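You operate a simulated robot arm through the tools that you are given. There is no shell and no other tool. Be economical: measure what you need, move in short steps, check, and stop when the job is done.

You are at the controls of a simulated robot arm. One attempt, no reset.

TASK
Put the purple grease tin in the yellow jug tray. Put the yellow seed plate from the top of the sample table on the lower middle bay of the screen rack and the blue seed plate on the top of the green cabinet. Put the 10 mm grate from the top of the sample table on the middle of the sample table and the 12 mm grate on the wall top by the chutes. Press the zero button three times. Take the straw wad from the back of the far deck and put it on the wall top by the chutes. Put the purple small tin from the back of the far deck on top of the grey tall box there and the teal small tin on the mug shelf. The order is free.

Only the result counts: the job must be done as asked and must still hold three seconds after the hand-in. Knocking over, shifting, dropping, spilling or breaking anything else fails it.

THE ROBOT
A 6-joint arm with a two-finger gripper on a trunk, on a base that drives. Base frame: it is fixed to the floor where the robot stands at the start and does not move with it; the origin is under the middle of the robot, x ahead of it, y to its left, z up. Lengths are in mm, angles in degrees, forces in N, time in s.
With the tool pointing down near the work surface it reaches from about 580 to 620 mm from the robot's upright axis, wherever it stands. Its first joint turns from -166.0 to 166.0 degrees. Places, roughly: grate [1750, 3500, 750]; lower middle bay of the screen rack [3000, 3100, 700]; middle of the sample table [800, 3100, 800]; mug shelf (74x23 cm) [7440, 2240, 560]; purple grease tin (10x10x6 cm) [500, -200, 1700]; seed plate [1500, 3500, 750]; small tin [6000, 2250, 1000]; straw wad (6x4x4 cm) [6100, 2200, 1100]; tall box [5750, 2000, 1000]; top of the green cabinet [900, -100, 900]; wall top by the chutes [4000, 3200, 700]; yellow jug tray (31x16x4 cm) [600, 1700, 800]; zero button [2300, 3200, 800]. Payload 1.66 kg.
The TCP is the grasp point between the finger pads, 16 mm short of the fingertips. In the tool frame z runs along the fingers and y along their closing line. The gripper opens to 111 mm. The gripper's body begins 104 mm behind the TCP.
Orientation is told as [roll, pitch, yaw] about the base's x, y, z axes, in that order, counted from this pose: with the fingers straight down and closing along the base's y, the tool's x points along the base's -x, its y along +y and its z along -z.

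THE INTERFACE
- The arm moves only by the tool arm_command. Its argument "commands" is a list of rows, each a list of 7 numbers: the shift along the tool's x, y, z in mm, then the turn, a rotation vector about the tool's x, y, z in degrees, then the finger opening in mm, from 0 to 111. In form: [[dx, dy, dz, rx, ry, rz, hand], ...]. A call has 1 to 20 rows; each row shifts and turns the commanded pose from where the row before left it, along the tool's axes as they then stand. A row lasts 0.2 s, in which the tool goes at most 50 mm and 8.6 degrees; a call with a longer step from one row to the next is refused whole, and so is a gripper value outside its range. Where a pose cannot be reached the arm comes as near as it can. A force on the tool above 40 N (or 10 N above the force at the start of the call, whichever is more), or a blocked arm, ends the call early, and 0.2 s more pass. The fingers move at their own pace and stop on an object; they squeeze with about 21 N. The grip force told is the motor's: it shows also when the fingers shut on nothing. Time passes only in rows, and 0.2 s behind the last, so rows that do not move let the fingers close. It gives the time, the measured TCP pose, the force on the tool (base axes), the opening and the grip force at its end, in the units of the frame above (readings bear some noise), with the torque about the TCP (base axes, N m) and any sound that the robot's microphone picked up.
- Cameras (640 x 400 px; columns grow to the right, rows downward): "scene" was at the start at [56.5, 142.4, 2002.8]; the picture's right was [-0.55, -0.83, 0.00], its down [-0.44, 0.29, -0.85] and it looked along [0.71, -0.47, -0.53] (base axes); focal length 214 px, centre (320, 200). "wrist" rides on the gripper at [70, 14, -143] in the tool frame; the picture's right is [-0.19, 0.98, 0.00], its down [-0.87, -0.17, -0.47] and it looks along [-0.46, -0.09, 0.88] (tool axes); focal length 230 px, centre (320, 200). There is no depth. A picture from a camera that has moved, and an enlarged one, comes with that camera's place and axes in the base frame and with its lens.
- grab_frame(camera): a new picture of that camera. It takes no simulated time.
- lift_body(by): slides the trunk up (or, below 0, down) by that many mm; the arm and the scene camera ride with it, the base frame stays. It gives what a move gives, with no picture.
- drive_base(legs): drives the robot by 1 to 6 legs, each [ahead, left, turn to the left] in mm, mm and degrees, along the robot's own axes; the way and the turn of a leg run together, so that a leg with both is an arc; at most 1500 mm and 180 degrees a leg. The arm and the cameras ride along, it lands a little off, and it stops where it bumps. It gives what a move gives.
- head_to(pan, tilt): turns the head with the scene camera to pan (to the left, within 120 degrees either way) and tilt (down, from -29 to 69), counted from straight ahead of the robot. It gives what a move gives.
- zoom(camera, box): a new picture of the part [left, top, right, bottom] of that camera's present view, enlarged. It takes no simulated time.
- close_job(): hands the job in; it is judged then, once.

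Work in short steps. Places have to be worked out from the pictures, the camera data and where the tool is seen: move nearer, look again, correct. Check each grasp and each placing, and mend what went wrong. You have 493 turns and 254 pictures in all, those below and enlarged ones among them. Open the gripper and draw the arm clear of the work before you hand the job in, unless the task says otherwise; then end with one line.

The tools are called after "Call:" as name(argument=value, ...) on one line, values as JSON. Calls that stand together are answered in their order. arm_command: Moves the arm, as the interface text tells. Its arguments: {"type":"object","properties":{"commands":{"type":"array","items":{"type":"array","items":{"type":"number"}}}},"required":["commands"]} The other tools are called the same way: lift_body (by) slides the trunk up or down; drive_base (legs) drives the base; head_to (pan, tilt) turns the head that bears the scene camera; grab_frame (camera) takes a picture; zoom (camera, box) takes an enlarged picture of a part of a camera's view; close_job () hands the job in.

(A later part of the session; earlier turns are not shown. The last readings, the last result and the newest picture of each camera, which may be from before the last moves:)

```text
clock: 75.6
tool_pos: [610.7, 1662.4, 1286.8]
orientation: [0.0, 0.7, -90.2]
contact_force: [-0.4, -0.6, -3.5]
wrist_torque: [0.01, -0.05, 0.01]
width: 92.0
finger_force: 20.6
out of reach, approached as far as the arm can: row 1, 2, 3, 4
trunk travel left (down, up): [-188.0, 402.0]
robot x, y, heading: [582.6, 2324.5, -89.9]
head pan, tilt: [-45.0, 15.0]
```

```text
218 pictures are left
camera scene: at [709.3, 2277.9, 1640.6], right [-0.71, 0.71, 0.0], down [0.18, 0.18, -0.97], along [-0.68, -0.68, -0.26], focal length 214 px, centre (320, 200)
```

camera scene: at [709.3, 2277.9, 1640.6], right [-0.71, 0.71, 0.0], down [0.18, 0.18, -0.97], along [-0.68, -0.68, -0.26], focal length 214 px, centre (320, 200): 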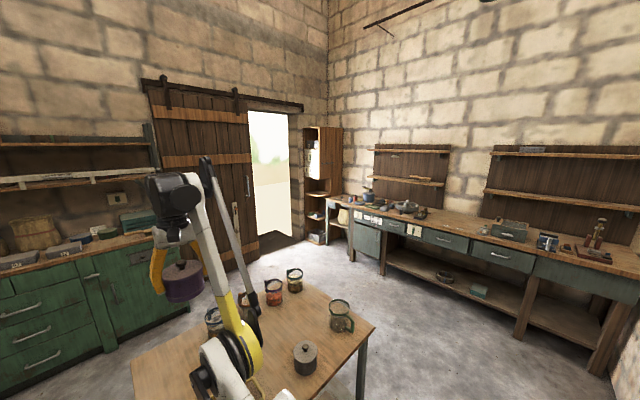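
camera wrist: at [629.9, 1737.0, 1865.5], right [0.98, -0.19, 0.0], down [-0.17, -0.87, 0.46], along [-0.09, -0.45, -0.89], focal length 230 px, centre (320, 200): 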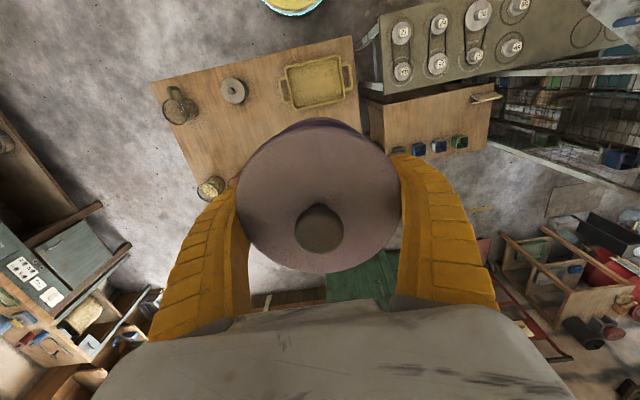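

The arm refuses to go lower in this posture, so some joint limit is in play. I test whether tilting the tool outward frees it (the tin is high above the table here).

Call:
arm_command(commands=[[0, 0, -40, 0, 0, 0, 90], [0, 0, -40, 0, 0, 0, 90], [0, 0, -40, 0, 0, 0, 90], [0, 0, -40, 0, 0, 0, 90], [0, 0, -40, 0, 0, 0, 90], [0, 0, 0, 0, 0, 0, 90]])

Call:
arm_command(commands=[[0, 0, 0, 0, -8, 0, 90], [0, 0, 0, 0, -8, 0, 90], [0, 0, 0, 0, 0, 0, 90]])

```text
clock: 77.0
tool_pos: [611.5, 1673.7, 1437.8]
orientation: [-0.1, 0.8, -90.2]
contact_force: [-0.3, -0.4, -3.3]
wrist_torque: [0.02, 0.0, 0.01]
width: 91.9
finger_force: 20.7
out of reach, approached as far as the arm can: row 4, 5
trunk travel left (down, up): [-188.0, 402.0]
robot x, y, heading: [586.7, 2317.7, -90.0]
head pan, tilt: [-45.0, 15.0]
```

```text
clock: 77.8
tool_pos: [612.7, 1648.6, 1454.1]
orientation: [0.0, -15.2, -90.1]
contact_force: [0.6, -0.1, -2.3]
wrist_torque: [0.02, 0.01, 0.01]
width: 92.1
finger_force: 21.1
out of reach, approached as far as the arm can: row 2
trunk travel left (down, up): [-188.0, 402.0]
robot x, y, heading: [581.8, 2322.1, -90.1]
head pan, tilt: [-45.0, 15.0]
```

The arm did follow upward freely. I now try going straight down with this 15° tilt to see what limit shows up.

Call:
arm_command(commands=[[10.3, 0, 38.6, 0, 0, 0, 90], [10.3, 0, 38.6, 0, 0, 0, 90], [10.3, 0, 38.6, 0, 0, 0, 90], [10.3, 0, 38.6, 0, 0, 0, 90], [0, 0, 0, 0, 0, 0, 90]])

Call:
arm_command(commands=[[10.3, 0, 38.6, 0, 0, 0, 90], [10.3, 0, 38.6, 0, 0, 0, 90], [10.3, 0, 38.6, 0, 0, 0, 90], [10.3, 0, 38.6, 0, 0, 0, 90], [0, 0, 0, 0, 0, 0, 90]])

```text
clock: 79.0
tool_pos: [615.0, 1595.7, 1312.8]
orientation: [0.0, -15.1, -90.2]
contact_force: [0.8, -1.3, -3.3]
wrist_torque: [0.02, 0.02, 0.03]
width: 91.9
finger_force: 20.8
out of reach, approached as far as the arm can: row 1, 2, 3, 4
trunk travel left (down, up): [-188.0, 402.0]
robot x, y, heading: [585.4, 2323.4, -90.0]
head pan, tilt: [-45.0, 15.0]
```

```text
clock: 80.2
tool_pos: [614.8, 1592.2, 1295.6]
orientation: [-0.1, -15.1, -90.2]
contact_force: [0.0, 0.7, -2.9]
wrist_torque: [0.01, -0.02, 0.0]
width: 92.0
finger_force: 21.0
out of reach, approached as far as the arm can: row 1, 2, 3, 4
trunk travel left (down, up): [-188.0, 402.0]
robot x, y, heading: [583.9, 2324.3, -90.3]
head pan, tilt: [-45.0, 15.0]
```

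The limit is on the wrist position, not the tilt. I undo the tilt and try going outward-and-down instead (elbow opening); at z≈1290 nothing is within reach ahead except free space over the table.

Call:
arm_command(commands=[[0, 0, 0, 0, 8, 0, 90], [0, 0, 0, 0, 7.6, 0, 90], [-25, 0, 30, 0, 0, 0, 90], [-25, 0, 30, 0, 0, 0, 90], [0, 0, 0, 0, 0, 0, 90]])

Call:
grab_frame(camera="scene")

```text
clock: 81.4
tool_pos: [615.1, 1543.7, 1233.6]
orientation: [0.0, 0.3, -90.2]
contact_force: [0.1, 0.0, -3.1]
wrist_torque: [-0.02, -0.04, 0.0]
width: 92.1
finger_force: 21.0
trunk travel left (down, up): [-188.0, 402.0]
robot x, y, heading: [583.9, 2321.4, -90.0]
head pan, tilt: [-45.0, 15.0]
```

```text
217 pictures are left
camera scene: at [709.3, 2278.0, 1640.7], right [-0.71, 0.71, 0.0], down [0.18, 0.18, -0.97], along [-0.68, -0.68, -0.26], focal length 214 px, centre (320, 200)
```

scene: 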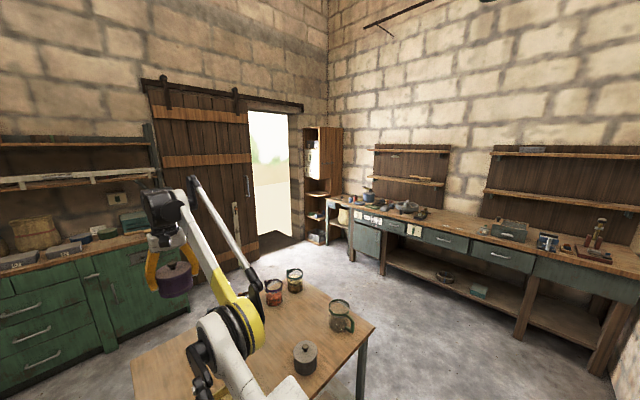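

That worked: opening the elbow lets it go out and down (r=778). The table work is reached with a higher trunk and the arm sweeping below its shoulder. I raise the trunk 220 and go down in stages.

Call:
lift_body(by=220)

Call:
arm_command(commands=[[0, 0, 45, 0, 0, 0, 90], [0, 0, 45, 0, 0, 0, 90], [0, 0, 45, 0, 0, 0, 90], [0, 0, 45, 0, 0, 0, 90], [0, 0, 45, 0, 0, 0, 90], [0, 0, 0, 0, 0, 0, 90]])

Call:
arm_command(commands=[[10, 0, 45, 0, 0, 0, 90], [10, 0, 45, 0, 0, 0, 90], [10, 0, 45, 0, 0, 0, 90], [10, 0, 45, 0, 0, 0, 90], [0, 0, 0, 0, 0, 0, 90]])

Call:
head_to(pan=-30, tilt=45)

Call:
grab_frame(camera="scene")

```text
clock: 83.7
tool_pos: [615.1, 1543.1, 1453.0]
orientation: [0.0, 0.4, -90.1]
contact_force: [-0.4, -0.3, -3.4]
wrist_torque: [-0.01, -0.01, -0.02]
width: 91.8
finger_force: 21.2
trunk travel left (down, up): [-408.0, 182.0]
robot x, y, heading: [583.6, 2323.6, -89.8]
head pan, tilt: [-45.0, 15.0]
```

```text
clock: 85.1
tool_pos: [620.7, 1482.3, 1254.5]
orientation: [0.0, 0.5, -90.2]
contact_force: [0.6, 1.0, -2.6]
wrist_torque: [-0.03, -0.02, 0.02]
width: 91.9
finger_force: 20.8
out of reach, approached as far as the arm can: row 2, 3, 4, 5
trunk travel left (down, up): [-408.0, 182.0]
robot x, y, heading: [583.5, 2323.0, -90.1]
head pan, tilt: [-45.0, 15.0]
```

```text
clock: 86.3
tool_pos: [618.4, 1523.9, 1072.4]
orientation: [-0.1, 0.3, -90.2]
contact_force: [0.0, -0.1, -3.0]
wrist_torque: [0.0, 0.03, -0.01]
width: 91.8
finger_force: 21.3
trunk travel left (down, up): [-408.0, 182.0]
robot x, y, heading: [585.8, 2323.4, -90.0]
head pan, tilt: [-45.0, 15.0]
```

```text
clock: 87.2
tool_pos: [619.2, 1522.0, 1072.3]
orientation: [0.0, 0.3, -90.1]
contact_force: [0.6, -0.4, -3.1]
wrist_torque: [-0.01, 0.01, 0.0]
width: 92.0
finger_force: 21.0
trunk travel left (down, up): [-408.0, 182.0]
robot x, y, heading: [586.1, 2321.8, -89.8]
head pan, tilt: [-30.0, 45.0]
```

```text
216 pictures are left
camera scene: at [734.6, 2273.4, 1813.9], right [-0.87, 0.5, 0.0], down [0.35, 0.61, -0.71], along [-0.35, -0.61, -0.71], focal length 214 px, centre (320, 200)
```

scene: 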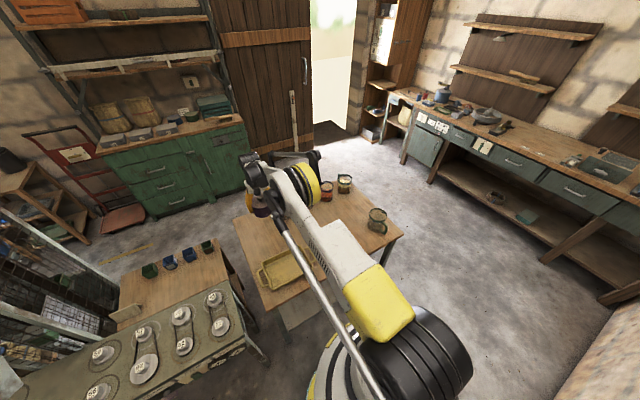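

Now r≈800 at z=1072. I retract toward the tray while staying at this height.

Call:
arm_command(commands=[[40, 0, 0, 0, 0, 0, 90], [40, 0, 0, 0, 0, 0, 90], [40, 0, 0, 0, 0, 0, 90], [40, 0, 0, 0, 0, 0, 90], [0, 0, 0, 0, 0, 0, 90]])

Call:
grab_frame(camera="scene")

Call:
grab_frame(camera="wrist")

```text
clock: 88.5
tool_pos: [617.1, 1683.3, 1074.1]
orientation: [0.0, 0.3, -90.2]
contact_force: [-0.6, 0.4, -3.9]
wrist_torque: [0.02, -0.02, -0.02]
width: 91.9
finger_force: 20.8
trunk travel left (down, up): [-408.0, 182.0]
robot x, y, heading: [583.4, 2324.3, -89.9]
head pan, tilt: [-30.0, 45.0]
```

```text
215 pictures are left
camera scene: at [734.7, 2272.5, 1813.8], right [-0.87, 0.5, 0.0], down [0.35, 0.61, -0.71], along [-0.35, -0.61, -0.71], focal length 214 px, centre (320, 200)
```

scene: 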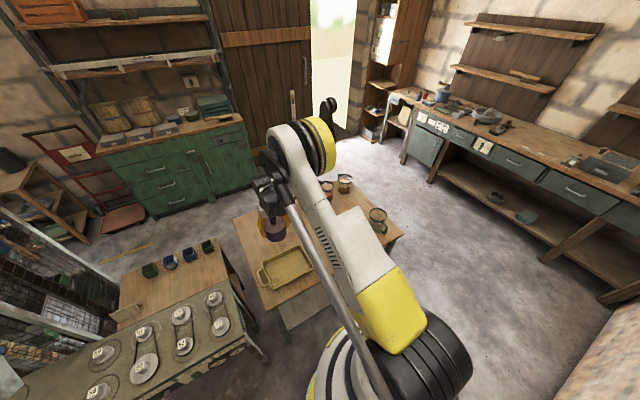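

```text
214 pictures are left
camera wrist: at [628.8, 1752.2, 1217.5], right [0.98, -0.19, 0.0], down [-0.17, -0.87, 0.47], along [-0.09, -0.46, -0.88], focal length 230 px, centre (320, 200)
```

wrist: 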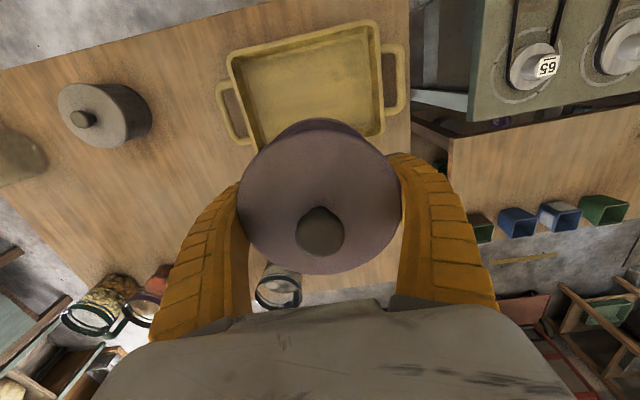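

The arm is now elbow-up with good freedom. Tray centre ≈(611,1738); I move above it and down to z≈900.

Call:
arm_command(commands=[[28, -3, 0, 0, 0, 0, 90], [27, -3, 0, 0, 0, 0, 90], [0, 0, 45, 0, 0, 0, 90], [0, 0, 45, 0, 0, 0, 90], [0, 0, 45, 0, 0, 0, 90], [0, 0, 35, 0, 0, 0, 90], [0, 0, 0, 0, 0, 0, 90]])

Call:
grab_frame(camera="wrist")

Call:
grab_frame(camera="scene")

```text
clock: 90.0
tool_pos: [613.2, 1741.3, 903.1]
orientation: [0.0, 0.3, -90.2]
contact_force: [0.1, 0.4, -2.6]
wrist_torque: [0.0, 0.01, -0.01]
width: 91.9
finger_force: 20.9
trunk travel left (down, up): [-408.0, 182.0]
robot x, y, heading: [585.2, 2326.3, -90.1]
head pan, tilt: [-30.0, 45.0]
```

```text
213 pictures are left
camera wrist: at [624.6, 1809.0, 1046.5], right [0.98, -0.19, 0.0], down [-0.17, -0.87, 0.47], along [-0.09, -0.46, -0.88], focal length 230 px, centre (320, 200)
```

wrist: 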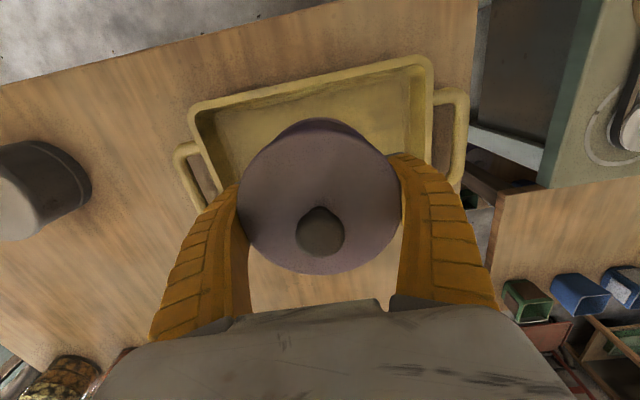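

```text
212 pictures are left
camera scene: at [734.8, 2273.8, 1813.9], right [-0.87, 0.5, 0.0], down [0.35, 0.61, -0.71], along [-0.35, -0.61, -0.71], focal length 214 px, centre (320, 200)
```

scene: 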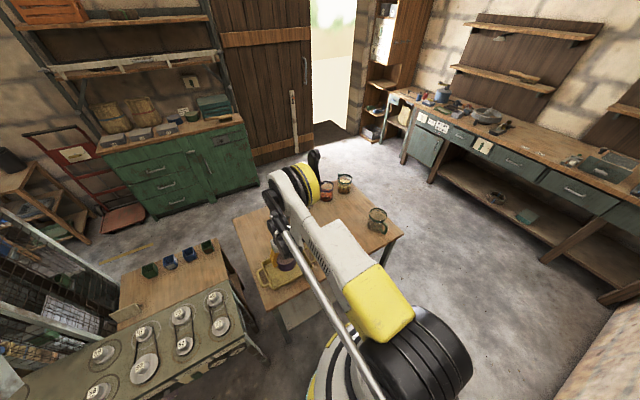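

Tray centre from rim rays ≈(611,1728). I shift and lower to 855, then feel for the floor.

Call:
arm_command(commands=[[-13, -2, 20, 0, 0, 0, 90], [0, 0, 28, 0, 0, 0, 90], [0, 0, 0, 0, 0, 0, 90]])

Call:
grab_frame(camera="wrist")

Call:
arm_command(commands=[[0, 0, 5, 0, 0, 0, 90], [0, 0, 5, 0, 0, 0, 90], [0, 0, 0, 0, 0, 0, 90]])

```text
clock: 90.8
tool_pos: [609.1, 1728.8, 869.0]
orientation: [0.0, 0.3, -90.1]
contact_force: [0.6, 0.1, -3.1]
wrist_torque: [0.04, -0.04, -0.02]
width: 91.9
finger_force: 20.9
out of reach, approached as far as the arm can: row 2
trunk travel left (down, up): [-408.0, 182.0]
robot x, y, heading: [583.0, 2324.1, -90.1]
head pan, tilt: [-30.0, 45.0]
```

```text
211 pictures are left
camera wrist: at [621.3, 1797.0, 1012.5], right [0.98, -0.19, 0.0], down [-0.17, -0.87, 0.47], along [-0.09, -0.46, -0.88], focal length 230 px, centre (320, 200)
```

wrist: 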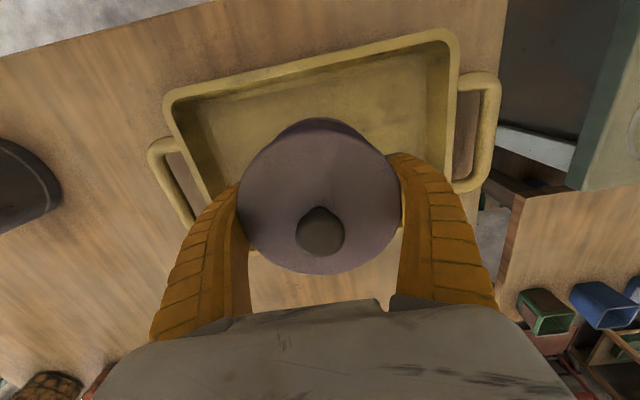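

```text
clock: 91.7
tool_pos: [609.1, 1731.3, 868.6]
orientation: [0.0, 0.3, -90.2]
contact_force: [0.5, -0.2, -2.8]
wrist_torque: [0.01, 0.0, 0.01]
width: 91.9
finger_force: 21.1
out of reach, approached as far as the arm can: row 1, 2
trunk travel left (down, up): [-408.0, 182.0]
robot x, y, heading: [584.6, 2326.6, -90.1]
head pan, tilt: [-30.0, 45.0]
```

The arm's low limit is reached; I lower with the trunk from here in small steps.

Call:
lift_body(by=-25)

Call:
lift_body(by=-8)

Call:
grab_frame(camera="wrist")

```text
clock: 92.4
tool_pos: [609.4, 1730.9, 842.7]
orientation: [0.0, 0.3, -90.3]
contact_force: [0.2, 0.3, -2.4]
wrist_torque: [0.0, -0.01, 0.04]
width: 92.0
finger_force: 21.0
trunk travel left (down, up): [-383.0, 207.0]
robot x, y, heading: [582.8, 2323.3, -89.9]
head pan, tilt: [-30.0, 45.0]
```

```text
clock: 92.9
tool_pos: [609.4, 1731.4, 834.6]
orientation: [-0.1, 0.3, -90.3]
contact_force: [-0.7, 0.1, -4.5]
wrist_torque: [0.02, -0.01, -0.01]
width: 91.8
finger_force: 20.7
trunk travel left (down, up): [-375.0, 215.0]
robot x, y, heading: [580.5, 2320.3, -90.0]
head pan, tilt: [-30.0, 45.0]
```

```text
210 pictures are left
camera wrist: at [622.0, 1800.1, 979.0], right [0.98, -0.19, 0.0], down [-0.17, -0.87, 0.47], along [-0.09, -0.46, -0.88], focal length 230 px, centre (320, 200)
```

wrist: 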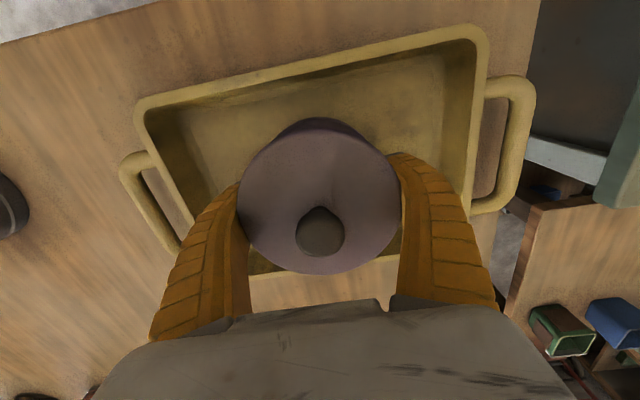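

Continue lowering a few mm at a time to feel contact.

Call:
lift_body(by=-6)

Call:
lift_body(by=-5)

Call:
lift_body(by=-4)

```text
clock: 93.5
tool_pos: [610.9, 1732.5, 830.7]
orientation: [0.0, 0.3, -90.2]
contact_force: [0.0, 0.4, -3.0]
wrist_torque: [-0.02, -0.02, -0.01]
width: 92.0
finger_force: 20.9
trunk travel left (down, up): [-369.0, 221.0]
robot x, y, heading: [584.9, 2324.6, -90.1]
head pan, tilt: [-30.0, 45.0]
```

```text
clock: 94.0
tool_pos: [609.4, 1731.2, 825.6]
orientation: [0.0, 0.2, -90.2]
contact_force: [-0.4, -0.8, 5.1]
wrist_torque: [-0.04, 0.02, 0.0]
width: 91.9
finger_force: 20.8
trunk travel left (down, up): [-364.0, 226.0]
robot x, y, heading: [582.1, 2326.2, -90.0]
head pan, tilt: [-30.0, 45.0]
```

```text
clock: 94.5
tool_pos: [609.8, 1732.6, 821.1]
orientation: [0.0, 0.2, -90.1]
contact_force: [-0.3, -4.1, 15.9]
wrist_torque: [-0.04, 0.03, -0.02]
width: 92.1
finger_force: 21.0
trunk travel left (down, up): [-360.0, 230.0]
robot x, y, heading: [586.8, 2323.9, -90.1]
head pan, tilt: [-30.0, 45.0]
```

Contact made. I relieve slightly, open, and rise.

Call:
lift_body(by=4)

Call:
arm_command(commands=[[0, 0, 0, 0, 0, 0, 111], [0, 0, 0, 0, 0, 0, 111], [0, 0, 0, 0, 0, 0, 111]])

Call:
lift_body(by=120)

Call:
grab_frame(camera="wrist")

```text
clock: 95.1
tool_pos: [610.7, 1732.8, 823.8]
orientation: [-0.1, 0.3, -90.2]
contact_force: [0.1, 0.0, -3.5]
wrist_torque: [0.0, 0.01, -0.01]
width: 91.8
finger_force: 21.1
trunk travel left (down, up): [-364.0, 226.0]
robot x, y, heading: [581.0, 2319.7, -90.0]
head pan, tilt: [-30.0, 45.0]
```

```text
clock: 95.9
tool_pos: [610.7, 1731.0, 824.4]
orientation: [-0.1, 0.2, -90.3]
contact_force: [0.0, 0.2, 0.2]
wrist_torque: [0.0, -0.04, -0.03]
width: 111.0
finger_force: 0.1
trunk travel left (down, up): [-364.0, 226.0]
robot x, y, heading: [585.8, 2324.5, -89.8]
head pan, tilt: [-30.0, 45.0]
```

```text
clock: 97.4
tool_pos: [609.5, 1731.5, 944.0]
orientation: [0.0, 0.3, -90.2]
contact_force: [-0.5, -0.1, 0.1]
wrist_torque: [0.01, -0.04, 0.0]
width: 110.8
finger_force: 0.1
trunk travel left (down, up): [-484.0, 106.0]
robot x, y, heading: [584.7, 2324.9, -89.9]
head pan, tilt: [-30.0, 45.0]
```

```text
209 pictures are left
camera wrist: at [622.0, 1800.1, 1087.9], right [0.98, -0.19, 0.0], down [-0.17, -0.87, 0.47], along [-0.09, -0.46, -0.88], focal length 230 px, centre (320, 200)
```

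wrist: 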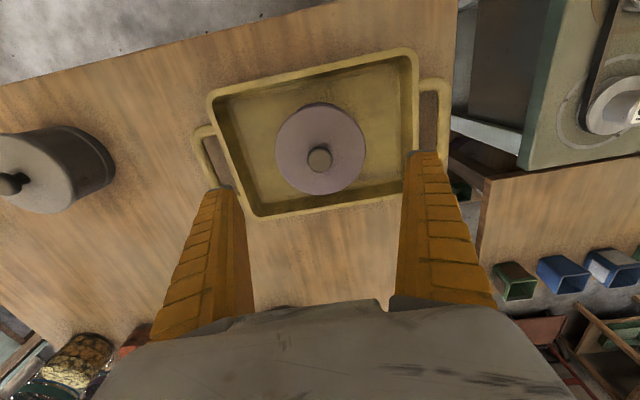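

The purple tin sits centred in the tray. Now I raise the arm and turn to face the sample table (+y).

Call:
arm_command(commands=[[0, 0, -45, 0, 0, 0, 111], [0, 0, -45, 0, 0, 0, 111], [0, 0, -45, 0, 0, 0, 111], [0, 0, -45, 0, 0, 0, 111], [0, 0, 0, 0, 0, 0, 111]])

Call:
lift_body(by=100)

Call:
drive_base(legs=[[0, 0, -180]])

Call:
head_to(pan=-20, tilt=35)

Call:
grab_frame(camera="scene")

```text
clock: 98.6
tool_pos: [608.9, 1731.5, 1125.9]
orientation: [-0.1, 0.2, -90.1]
contact_force: [0.8, 0.1, -0.3]
wrist_torque: [0.04, -0.04, -0.02]
width: 110.7
finger_force: 0.0
trunk travel left (down, up): [-484.0, 106.0]
robot x, y, heading: [582.5, 2324.5, -90.1]
head pan, tilt: [-30.0, 45.0]
```

```text
clock: 99.9
tool_pos: [608.8, 1731.9, 1225.9]
orientation: [0.0, 0.3, -90.2]
contact_force: [-0.2, 0.0, 0.4]
wrist_torque: [0.01, -0.01, 0.0]
width: 110.9
finger_force: 0.0
trunk travel left (down, up): [-584.0, 6.0]
robot x, y, heading: [581.8, 2320.8, -90.1]
head pan, tilt: [-30.0, 45.0]
```

```text
clock: 107.6
tool_pos: [547.9, 2911.9, 1226.3]
orientation: [-0.1, 0.3, 90.8]
contact_force: [1.1, -0.7, 0.2]
wrist_torque: [-0.03, 0.03, 0.01]
width: 110.6
finger_force: 0.0
trunk travel left (down, up): [-584.0, 6.0]
robot x, y, heading: [580.9, 2321.5, 90.7]
head pan, tilt: [-30.0, 45.0]
```

```text
clock: 108.3
tool_pos: [547.6, 2912.4, 1225.6]
orientation: [0.0, 0.2, 90.9]
contact_force: [0.0, -0.1, -0.9]
wrist_torque: [-0.04, 0.02, 0.01]
width: 110.9
finger_force: 0.1
trunk travel left (down, up): [-584.0, 6.0]
robot x, y, heading: [582.3, 2324.5, 90.9]
head pan, tilt: [-20.0, 35.0]
```

```text
208 pictures are left
camera scene: at [424.6, 2384.4, 2004.6], right [0.94, -0.33, 0.0], down [-0.19, -0.54, -0.82], along [0.27, 0.77, -0.57], focal length 214 px, centre (320, 200)
```

scene: 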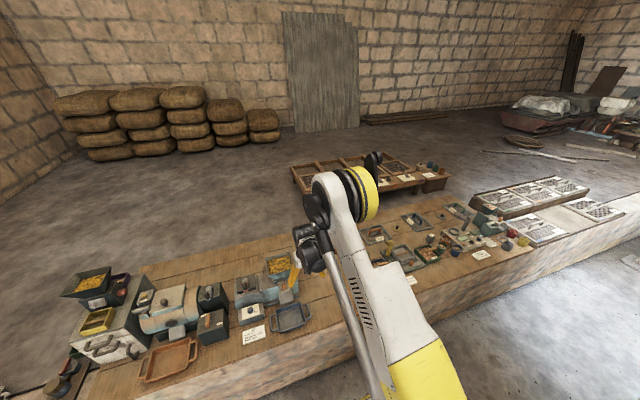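

The arm hides part. I drive right 900 mm along the corridor and look at the grates and seed plates.

Call:
drive_base(legs=[[0, -900, -0.9]])

Call:
head_to(pan=-10, tilt=40)

Call:
grab_frame(camera="scene")

Call:
grab_frame(camera="wrist")

```text
clock: 113.0
tool_pos: [1439.0, 2914.6, 1226.0]
orientation: [0.0, 0.3, 89.3]
contact_force: [-0.4, 0.1, -0.4]
wrist_torque: [0.01, -0.01, -0.03]
width: 111.3
finger_force: 0.0
trunk travel left (down, up): [-584.0, 6.0]
robot x, y, heading: [1456.1, 2324.6, 89.3]
head pan, tilt: [-20.0, 35.0]
```

```text
clock: 113.7
tool_pos: [1439.8, 2915.0, 1226.5]
orientation: [0.0, 0.3, 89.4]
contact_force: [0.0, 0.0, -0.3]
wrist_torque: [0.0, -0.01, -0.01]
width: 110.8
finger_force: 0.0
trunk travel left (down, up): [-584.0, 6.0]
robot x, y, heading: [1460.0, 2326.0, 89.3]
head pan, tilt: [-10.0, 40.0]
```

```text
207 pictures are left
camera scene: at [1285.5, 2392.3, 1997.1], right [0.98, -0.18, 0.0], down [-0.12, -0.63, -0.77], along [0.14, 0.75, -0.64], focal length 214 px, centre (320, 200)
```

scene: 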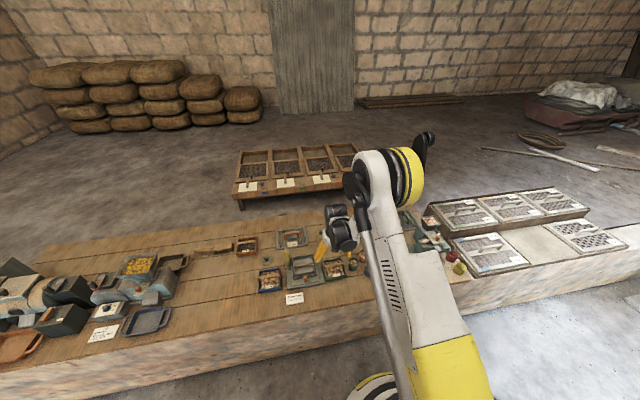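

```text
206 pictures are left
camera wrist: at [1423.2, 2846.4, 1369.7], right [-0.98, 0.2, 0.0], down [0.18, 0.87, 0.47], along [0.1, 0.46, -0.88], focal length 230 px, centre (320, 200)
```

wrist: 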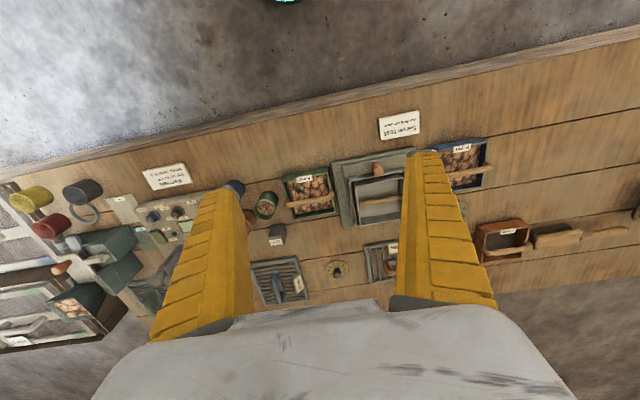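

I zoom into the wrist view for identification.

Call:
zoom(camera="wrist", box=[240, 110, 500, 310])

Call:
zoom(camera="wrist", box=[0, 150, 300, 340])

Call:
zoom(camera="scene", box=[200, 190, 380, 310])

Call:
zoom(camera="scene", box=[400, 160, 640, 310])

```text
2.00 times, centred on (370, 210) of wrist
camera zoom: at [1423.2, 2846.4, 1369.7], right [-0.98, 0.2, 0.0], down [0.18, 0.87, 0.47], along [0.1, 0.46, -0.88], focal length 460 px, centre (220, 180)
```

zoom: 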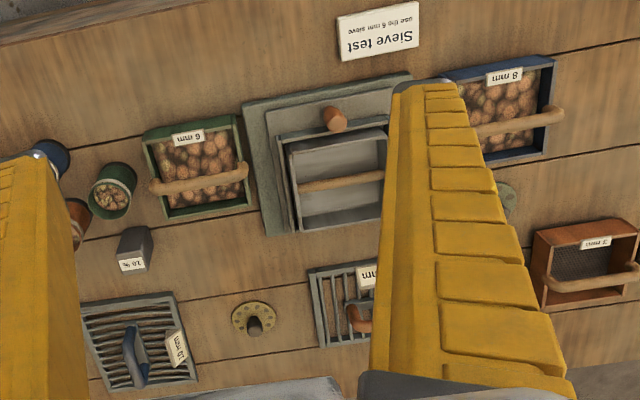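

```text
2.11 times, centred on (150, 245) of wrist
camera zoom: at [1423.2, 2846.4, 1369.7], right [-0.98, 0.2, 0.0], down [0.18, 0.87, 0.47], along [0.1, 0.46, -0.88], focal length 484 px, centre (678, 105)
```

zoom: 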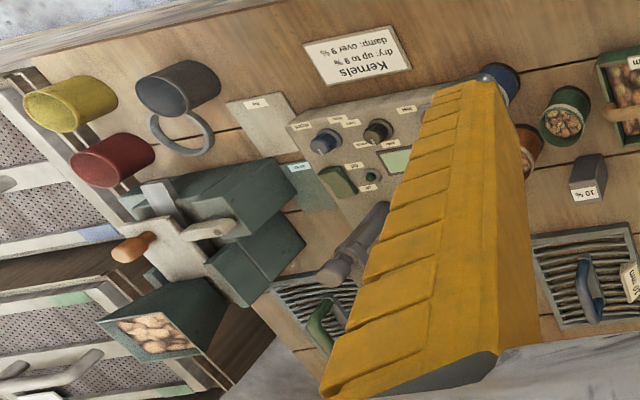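

```text
3.33 times, centred on (290, 250) of scene
camera zoom: at [1285.5, 2392.3, 1997.1], right [0.98, -0.18, 0.0], down [-0.12, -0.63, -0.77], along [0.14, 0.75, -0.64], focal length 715 px, centre (420, 33)
```

zoom: 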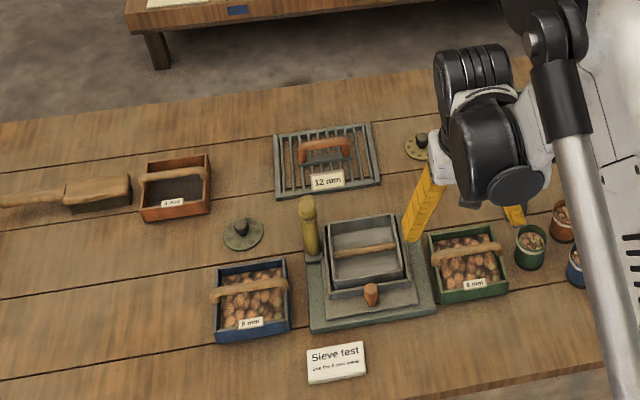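

```text
2.67 times, centred on (520, 235) of scene
camera zoom: at [1285.5, 2392.3, 1997.1], right [0.98, -0.18, 0.0], down [-0.12, -0.63, -0.77], along [0.14, 0.75, -0.64], focal length 572 px, centre (-213, 107)
```

zoom: 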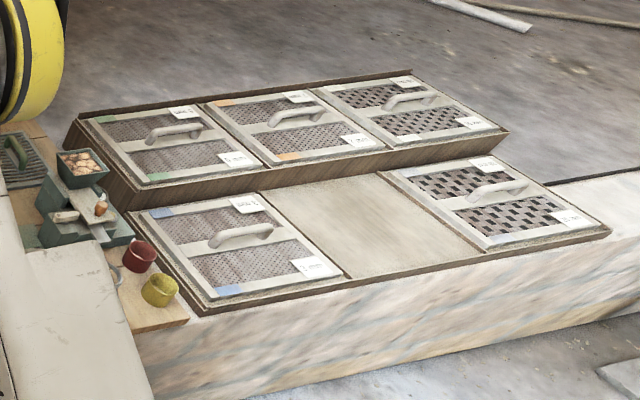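

Board height ≈750; the yellow seed plate is near (1489,3458). I drive forward 300 mm to get closer and look again through the wrist camera.

Call:
drive_base(legs=[[300, 0, 0.7]])

Call:
grab_frame(camera="wrist")

Call:
head_to(pan=0, tilt=50)

Call:
grab_frame(camera="scene")

```text
clock: 115.7
tool_pos: [1434.5, 3216.2, 1227.2]
orientation: [-0.1, 0.3, 89.7]
contact_force: [-1.0, 0.3, 0.3]
wrist_torque: [0.01, 0.0, -0.03]
width: 110.9
finger_force: 0.0
trunk travel left (down, up): [-584.0, 6.0]
robot x, y, heading: [1461.9, 2625.0, 90.2]
head pan, tilt: [-10.0, 40.0]
```

```text
201 pictures are left
camera wrist: at [1419.1, 3146.1, 1369.6], right [-0.98, 0.19, 0.0], down [0.17, 0.87, 0.47], along [0.09, 0.46, -0.88], focal length 230 px, centre (320, 200)
```

wrist: 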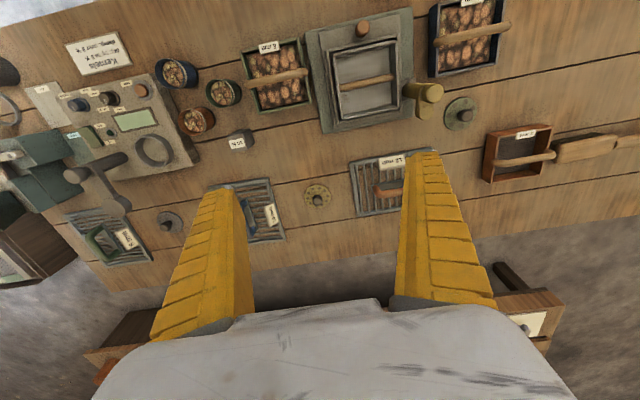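

```text
clock: 116.5
tool_pos: [1434.5, 3215.5, 1224.8]
orientation: [0.0, 0.4, 89.9]
contact_force: [-0.9, 1.2, -0.6]
wrist_torque: [0.04, -0.02, -0.01]
width: 110.9
finger_force: 0.2
trunk travel left (down, up): [-584.0, 6.0]
robot x, y, heading: [1461.1, 2623.6, 89.8]
head pan, tilt: [0.0, 50.0]
```

```text
200 pictures are left
camera scene: at [1271.7, 2683.3, 1983.0], right [1.0, 0.0, 0.0], down [0.0, -0.77, -0.64], along [0.0, 0.64, -0.77], focal length 214 px, centre (320, 200)
```

scene: 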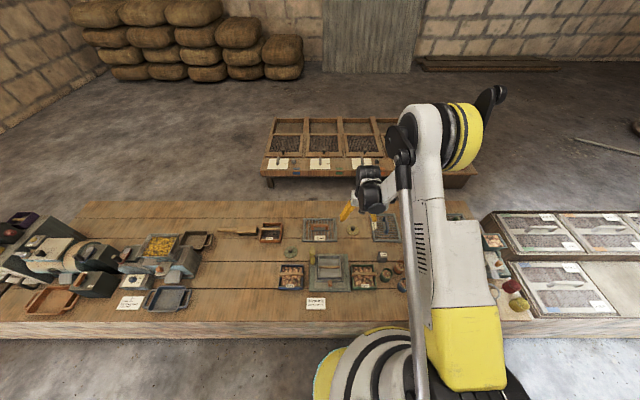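

I identify: 12 mm grate ≈(1302,3458), yellow plate ≈(1485,3449), 10 mm grate ≈(1636,3481), blue plate ≈(1965,3454). I zoom for grasp details.

Call:
zoom(camera="wrist", box=[60, 150, 240, 270])

Call:
zoom(camera="wrist", box=[230, 140, 410, 260])

Call:
zoom(camera="wrist", box=[0, 50, 240, 210])

```text
3.33 times, centred on (150, 210) of wrist
camera zoom: at [1419.2, 3145.6, 1369.8], right [-0.98, 0.19, 0.0], down [0.17, 0.87, 0.47], along [0.09, 0.46, -0.88], focal length 767 px, centre (887, 167)
```

zoom: 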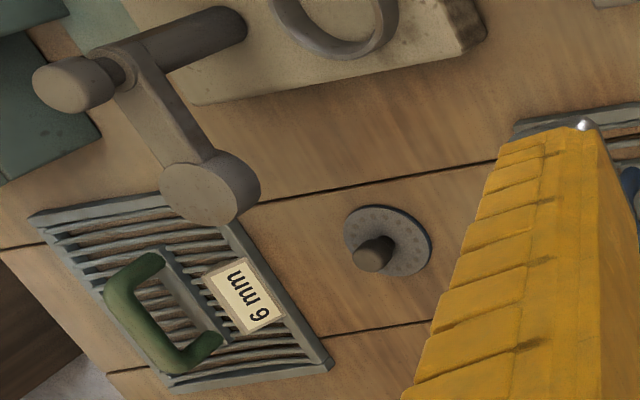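

```text
3.33 times, centred on (320, 200) of wrist
camera zoom: at [1419.2, 3145.6, 1369.8], right [-0.98, 0.19, 0.0], down [0.17, 0.87, 0.47], along [0.09, 0.46, -0.88], focal length 767 px, centre (320, 200)
```

zoom: 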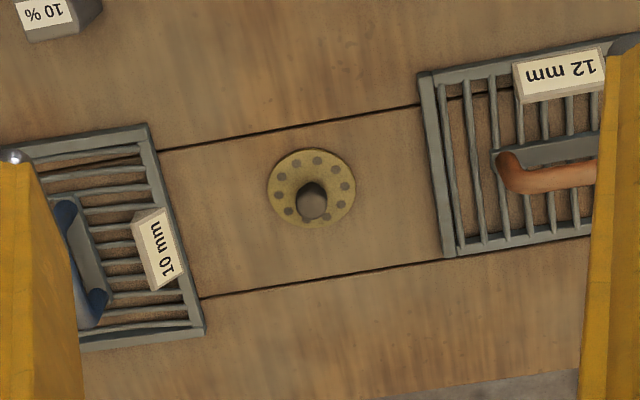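

```text
2.50 times, centred on (120, 130) of wrist
camera zoom: at [1419.2, 3145.6, 1369.8], right [-0.98, 0.19, 0.0], down [0.17, 0.87, 0.47], along [0.09, 0.46, -0.88], focal length 575 px, centre (820, 375)
```

zoom: 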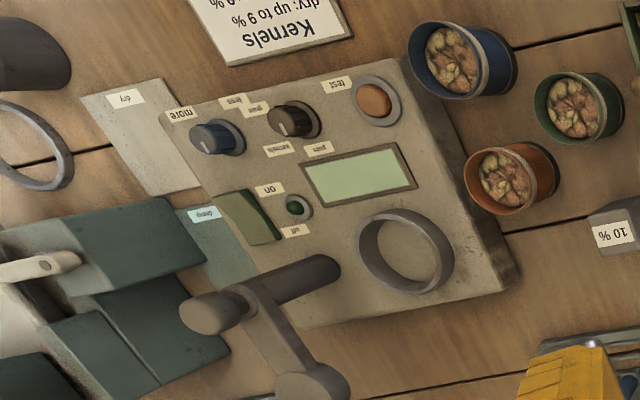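

Now for the 10 mm grate: I drive right 200 and ahead 20, and extend the arm at height so I look at it unobstructed.

Call:
drive_base(legs=[[20, -200, 0]])

Call:
arm_command(commands=[[-40, 0, 0, 0, 0, 0, 111], [-40, 0, 0, 0, 0, 0, 111], [-40, 0, 0, 0, 0, 0, 111], [-30, 0, 0, 0, 0, 0, 111], [0, 0, 0, 0, 0, 0, 111]])

Call:
lift_body(by=-200)

Call:
grab_frame(camera="wrist")

```text
clock: 118.0
tool_pos: [1630.6, 3234.6, 1226.0]
orientation: [0.0, 0.3, 89.9]
contact_force: [-0.6, -0.1, 0.2]
wrist_torque: [-0.03, 0.0, 0.0]
width: 110.8
finger_force: 0.2
trunk travel left (down, up): [-584.0, 6.0]
robot x, y, heading: [1658.1, 2644.1, 90.3]
head pan, tilt: [0.0, 50.0]
```

```text
clock: 119.2
tool_pos: [1631.9, 3384.1, 1224.9]
orientation: [0.0, 0.3, 89.9]
contact_force: [-0.1, -0.4, 0.6]
wrist_torque: [-0.01, -0.01, -0.02]
width: 110.6
finger_force: 0.1
trunk travel left (down, up): [-584.0, 6.0]
robot x, y, heading: [1656.8, 2643.5, 89.9]
head pan, tilt: [0.0, 50.0]
```

```text
clock: 121.4
tool_pos: [1632.6, 3384.6, 1025.8]
orientation: [0.0, 0.3, 89.8]
contact_force: [0.2, 0.7, -0.4]
wrist_torque: [-0.01, -0.04, 0.03]
width: 110.9
finger_force: 0.0
trunk travel left (down, up): [-384.0, 206.0]
robot x, y, heading: [1656.2, 2645.1, 90.1]
head pan, tilt: [0.0, 50.0]
```

```text
196 pictures are left
camera wrist: at [1616.8, 3315.4, 1168.7], right [-0.98, 0.19, 0.0], down [0.17, 0.87, 0.47], along [0.09, 0.46, -0.88], focal length 230 px, centre (320, 200)
```

wrist: 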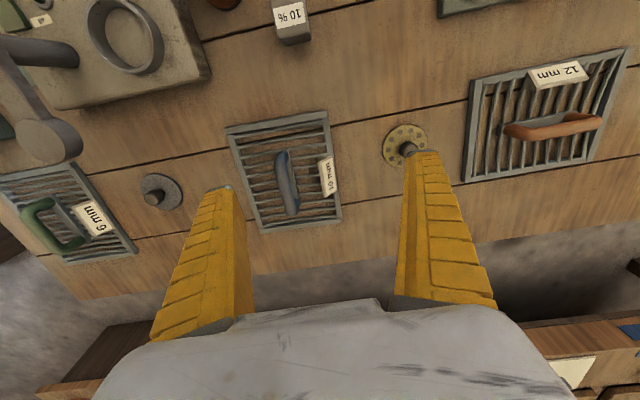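

The 10 mm grate's handle lies along y at ≈(1709,3466). I shift right 77 and extend over it.

Call:
drive_base(legs=[[0, -77, 0]])

Call:
arm_command(commands=[[-40, 0, 0, 0, 0, 0, 60], [-38, 0, 0, 0, 0, 0, 60], [0, 0, 0, 0, 0, 0, 60]])

Call:
lift_body(by=-130)

Call:
grab_frame(camera="wrist")

```text
clock: 122.5
tool_pos: [1709.3, 3385.3, 1025.2]
orientation: [0.1, 0.3, 90.1]
contact_force: [0.0, 0.4, -0.4]
wrist_torque: [-0.01, 0.07, -0.02]
width: 110.8
finger_force: 0.0
trunk travel left (down, up): [-384.0, 206.0]
robot x, y, heading: [1732.1, 2644.1, 89.9]
head pan, tilt: [0.0, 50.0]
```

```text
clock: 123.3
tool_pos: [1710.6, 3456.1, 1025.4]
orientation: [0.1, 0.2, 90.0]
contact_force: [-0.1, -1.1, -0.1]
wrist_torque: [-0.01, 0.01, 0.0]
width: 62.3
finger_force: 1.5
out of reach, approached as far as the arm can: row 2
trunk travel left (down, up): [-384.0, 206.0]
robot x, y, heading: [1732.2, 2645.3, 90.1]
head pan, tilt: [0.0, 50.0]
```

```text
clock: 124.8
tool_pos: [1709.4, 3456.3, 895.5]
orientation: [0.0, 0.3, 90.0]
contact_force: [0.2, 0.8, 0.7]
wrist_torque: [0.0, 0.0, 0.01]
width: 62.1
finger_force: 1.7
trunk travel left (down, up): [-254.0, 336.0]
robot x, y, heading: [1736.5, 2646.7, 90.1]
head pan, tilt: [0.0, 50.0]
```

```text
195 pictures are left
camera wrist: at [1694.6, 3386.4, 1039.7], right [-0.98, 0.19, 0.0], down [0.17, 0.87, 0.47], along [0.09, 0.46, -0.88], focal length 230 px, centre (320, 200)
```

wrist: 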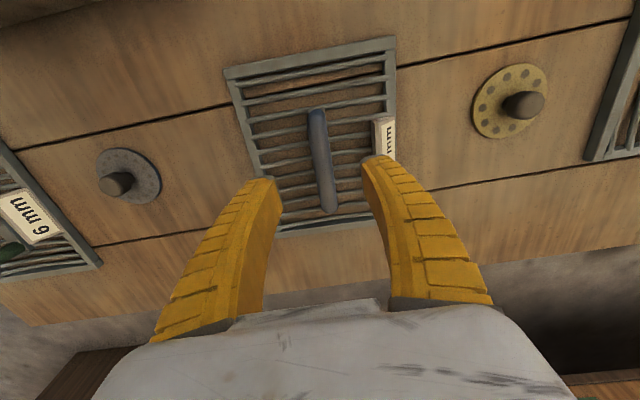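

Aligned. I lower to z≈830 and check the handle height.

Call:
lift_body(by=-65)

Call:
arm_command(commands=[[-8, 0, 0, 0, 0, 0, 60], [0, 0, 0, 0, 0, 0, 60]])

Call:
grab_frame(camera="wrist")

```text
clock: 125.9
tool_pos: [1708.9, 3456.0, 831.2]
orientation: [0.0, 0.2, 90.0]
contact_force: [1.0, -0.4, -0.9]
wrist_torque: [0.01, 0.0, 0.01]
width: 62.0
finger_force: 1.3
trunk travel left (down, up): [-189.0, 401.0]
robot x, y, heading: [1734.6, 2641.2, 89.9]
head pan, tilt: [0.0, 50.0]
```

```text
clock: 126.5
tool_pos: [1709.6, 3459.1, 833.6]
orientation: [0.1, 0.1, 90.0]
contact_force: [0.0, -0.9, 0.5]
wrist_torque: [0.04, 0.02, 0.01]
width: 61.7
finger_force: 0.9
out of reach, approached as far as the arm can: row 1
trunk travel left (down, up): [-189.0, 401.0]
robot x, y, heading: [1737.1, 2644.5, 90.1]
head pan, tilt: [0.0, 50.0]
```

```text
194 pictures are left
camera wrist: at [1695.3, 3388.1, 977.3], right [-0.98, 0.19, 0.0], down [0.17, 0.87, 0.47], along [0.09, 0.46, -0.88], focal length 230 px, centre (320, 200)
```

wrist: 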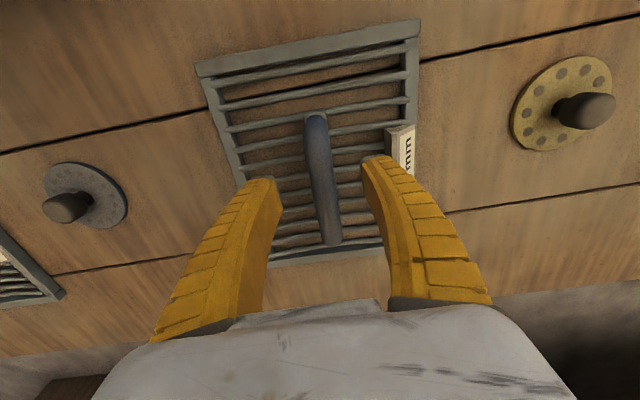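

Handle bar top ≈ z 795. I lower 47 mm and close.

Call:
lift_body(by=-47)

Call:
arm_command(commands=[[0, 0, 0, 0, 0, 0, 5], [0, 0, 0, 0, 0, 0, 5], [0, 0, 0, 0, 0, 0, 5]])

Call:
lift_body(by=60)

Call:
grab_frame(camera="wrist")

```text
clock: 127.4
tool_pos: [1710.3, 3458.0, 787.4]
orientation: [0.0, 0.1, 90.0]
contact_force: [0.0, -0.6, -0.2]
wrist_torque: [-0.02, -0.01, 0.0]
width: 62.2
finger_force: 1.4
trunk travel left (down, up): [-142.0, 448.0]
robot x, y, heading: [1733.8, 2645.6, 89.8]
head pan, tilt: [0.0, 50.0]
```

```text
clock: 128.2
tool_pos: [1709.2, 3457.5, 786.3]
orientation: [0.0, 0.2, 90.0]
contact_force: [0.2, 0.0, -0.4]
wrist_torque: [0.0, 0.0, 0.0]
width: 8.5
finger_force: 2.4
trunk travel left (down, up): [-142.0, 448.0]
robot x, y, heading: [1735.0, 2646.6, 90.1]
head pan, tilt: [0.0, 50.0]
```

```text
clock: 129.2
tool_pos: [1710.6, 3459.4, 845.6]
orientation: [0.0, 0.1, 90.0]
contact_force: [0.0, -0.3, -10.4]
wrist_torque: [-0.11, 0.03, 0.01]
width: 13.9
finger_force: 21.0
trunk travel left (down, up): [-202.0, 388.0]
robot x, y, heading: [1731.9, 2644.4, 90.1]
head pan, tilt: [0.0, 50.0]
```

```text
193 pictures are left
camera wrist: at [1695.2, 3388.8, 989.3], right [-0.98, 0.19, 0.0], down [0.17, 0.87, 0.47], along [0.09, 0.46, -0.88], focal length 230 px, centre (320, 200)
```

wrist: 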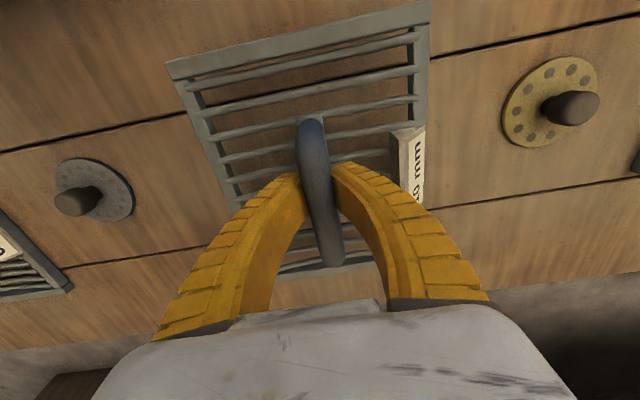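

The 10 mm grate is held (~1 kg). I raise it, retract, and drive left to x≈825 for the middle of the sample table at (800,3100), which looks clear.

Call:
lift_body(by=300)

Call:
arm_command(commands=[[40, 0, 0, 0, 0, 0, 5], [40, 0, 0, 0, 0, 0, 5], [40, 0, 0, 0, 0, 0, 5], [40, 0, 0, 0, 0, 0, 5], [0, 0, 0, 0, 0, 0, 5]])

Call:
drive_base(legs=[[-190, 0, 0], [0, 910, 0]])

Call:
grab_frame(camera="wrist")

Call:
grab_frame(camera="scene")

```text
clock: 132.2
tool_pos: [1710.3, 3458.9, 1145.6]
orientation: [0.1, 0.2, 89.9]
contact_force: [0.3, 0.6, -9.3]
wrist_torque: [-0.1, 0.02, 0.07]
width: 14.0
finger_force: 20.7
trunk travel left (down, up): [-502.0, 88.0]
robot x, y, heading: [1735.9, 2646.6, 90.2]
head pan, tilt: [0.0, 50.0]
```

```text
clock: 133.4
tool_pos: [1708.7, 3298.7, 1148.6]
orientation: [0.0, 0.3, 90.0]
contact_force: [-0.3, 0.3, -9.2]
wrist_torque: [-0.12, 0.0, 0.0]
width: 14.4
finger_force: 21.3
trunk travel left (down, up): [-502.0, 88.0]
robot x, y, heading: [1734.6, 2646.5, 90.3]
head pan, tilt: [0.0, 50.0]
```

```text
clock: 139.2
tool_pos: [805.3, 3106.2, 1148.5]
orientation: [0.0, 0.2, 90.6]
contact_force: [0.2, 0.0, -10.1]
wrist_torque: [-0.13, 0.0, 0.02]
width: 14.0
finger_force: 20.9
trunk travel left (down, up): [-502.0, 88.0]
robot x, y, heading: [835.4, 2449.9, 90.8]
head pan, tilt: [0.0, 50.0]
```

```text
192 pictures are left
camera wrist: at [791.2, 3036.1, 1291.6], right [-0.98, 0.18, 0.0], down [0.16, 0.87, 0.47], along [0.09, 0.46, -0.88], focal length 230 px, centre (320, 200)
```

wrist: 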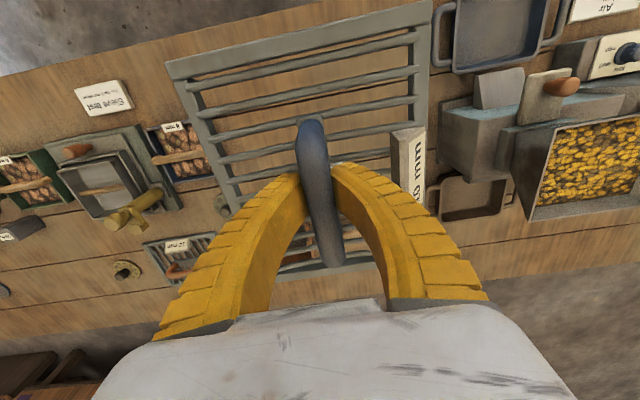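

```text
191 pictures are left
camera scene: at [647.3, 2509.1, 1900.8], right [1.0, 0.01, 0.0], down [0.01, -0.77, -0.64], along [-0.01, 0.64, -0.77], focal length 214 px, centre (320, 200)
```

scene: 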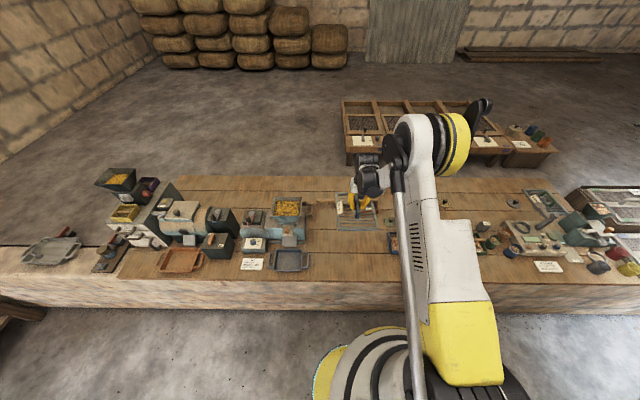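

The spot under the tool is clear (dark tray ends at x≈555, sieve box starts at ≈1063). I lower with the trunk, feeling for contact near TCP z≈787.

Call:
lift_body(by=-345)

Call:
grab_frame(camera="wrist")

Call:
lift_body(by=-8)

Call:
lift_body(by=-5)

```text
clock: 142.6
tool_pos: [805.2, 3106.2, 804.9]
orientation: [0.0, 0.2, 90.6]
contact_force: [-0.9, 0.0, -2.8]
wrist_torque: [-0.03, 0.2, 0.01]
width: 11.8
finger_force: 5.0
trunk travel left (down, up): [-157.0, 433.0]
robot x, y, heading: [836.1, 2453.5, 90.5]
head pan, tilt: [0.0, 50.0]
```

```text
190 pictures are left
camera wrist: at [791.5, 3035.5, 947.0], right [-0.98, 0.18, 0.0], down [0.16, 0.87, 0.47], along [0.09, 0.46, -0.88], focal length 230 px, centre (320, 200)
```

wrist: 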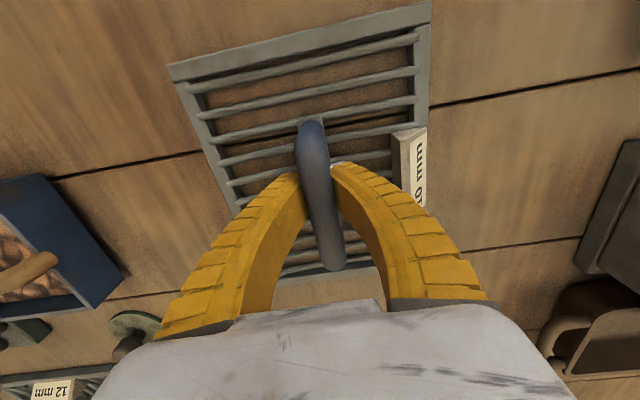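

```text
clock: 143.2
tool_pos: [806.1, 3106.3, 794.8]
orientation: [-0.1, 0.3, 90.6]
contact_force: [-0.3, 0.4, -9.6]
wrist_torque: [-0.1, -0.03, -0.02]
width: 6.0
finger_force: 21.3
trunk travel left (down, up): [-149.0, 441.0]
robot x, y, heading: [836.9, 2451.4, 90.7]
head pan, tilt: [0.0, 50.0]
```

```text
clock: 143.7
tool_pos: [806.0, 3105.3, 791.6]
orientation: [0.0, 0.1, 90.6]
contact_force: [0.2, 0.3, 0.9]
wrist_torque: [0.02, 0.0, 0.01]
width: 8.6
finger_force: 2.7
trunk travel left (down, up): [-144.0, 446.0]
robot x, y, heading: [838.4, 2450.5, 90.6]
head pan, tilt: [0.0, 50.0]
```

The weight is off the gripper; I check the picture.

Call:
grab_frame(camera="wrist")

```text
189 pictures are left
camera wrist: at [791.5, 3035.4, 934.2], right [-0.98, 0.18, 0.0], down [0.16, 0.87, 0.47], along [0.08, 0.46, -0.88], focal length 230 px, centre (320, 200)
```

wrist: 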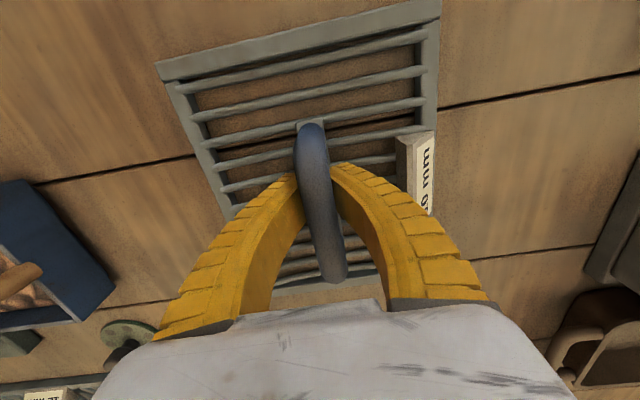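

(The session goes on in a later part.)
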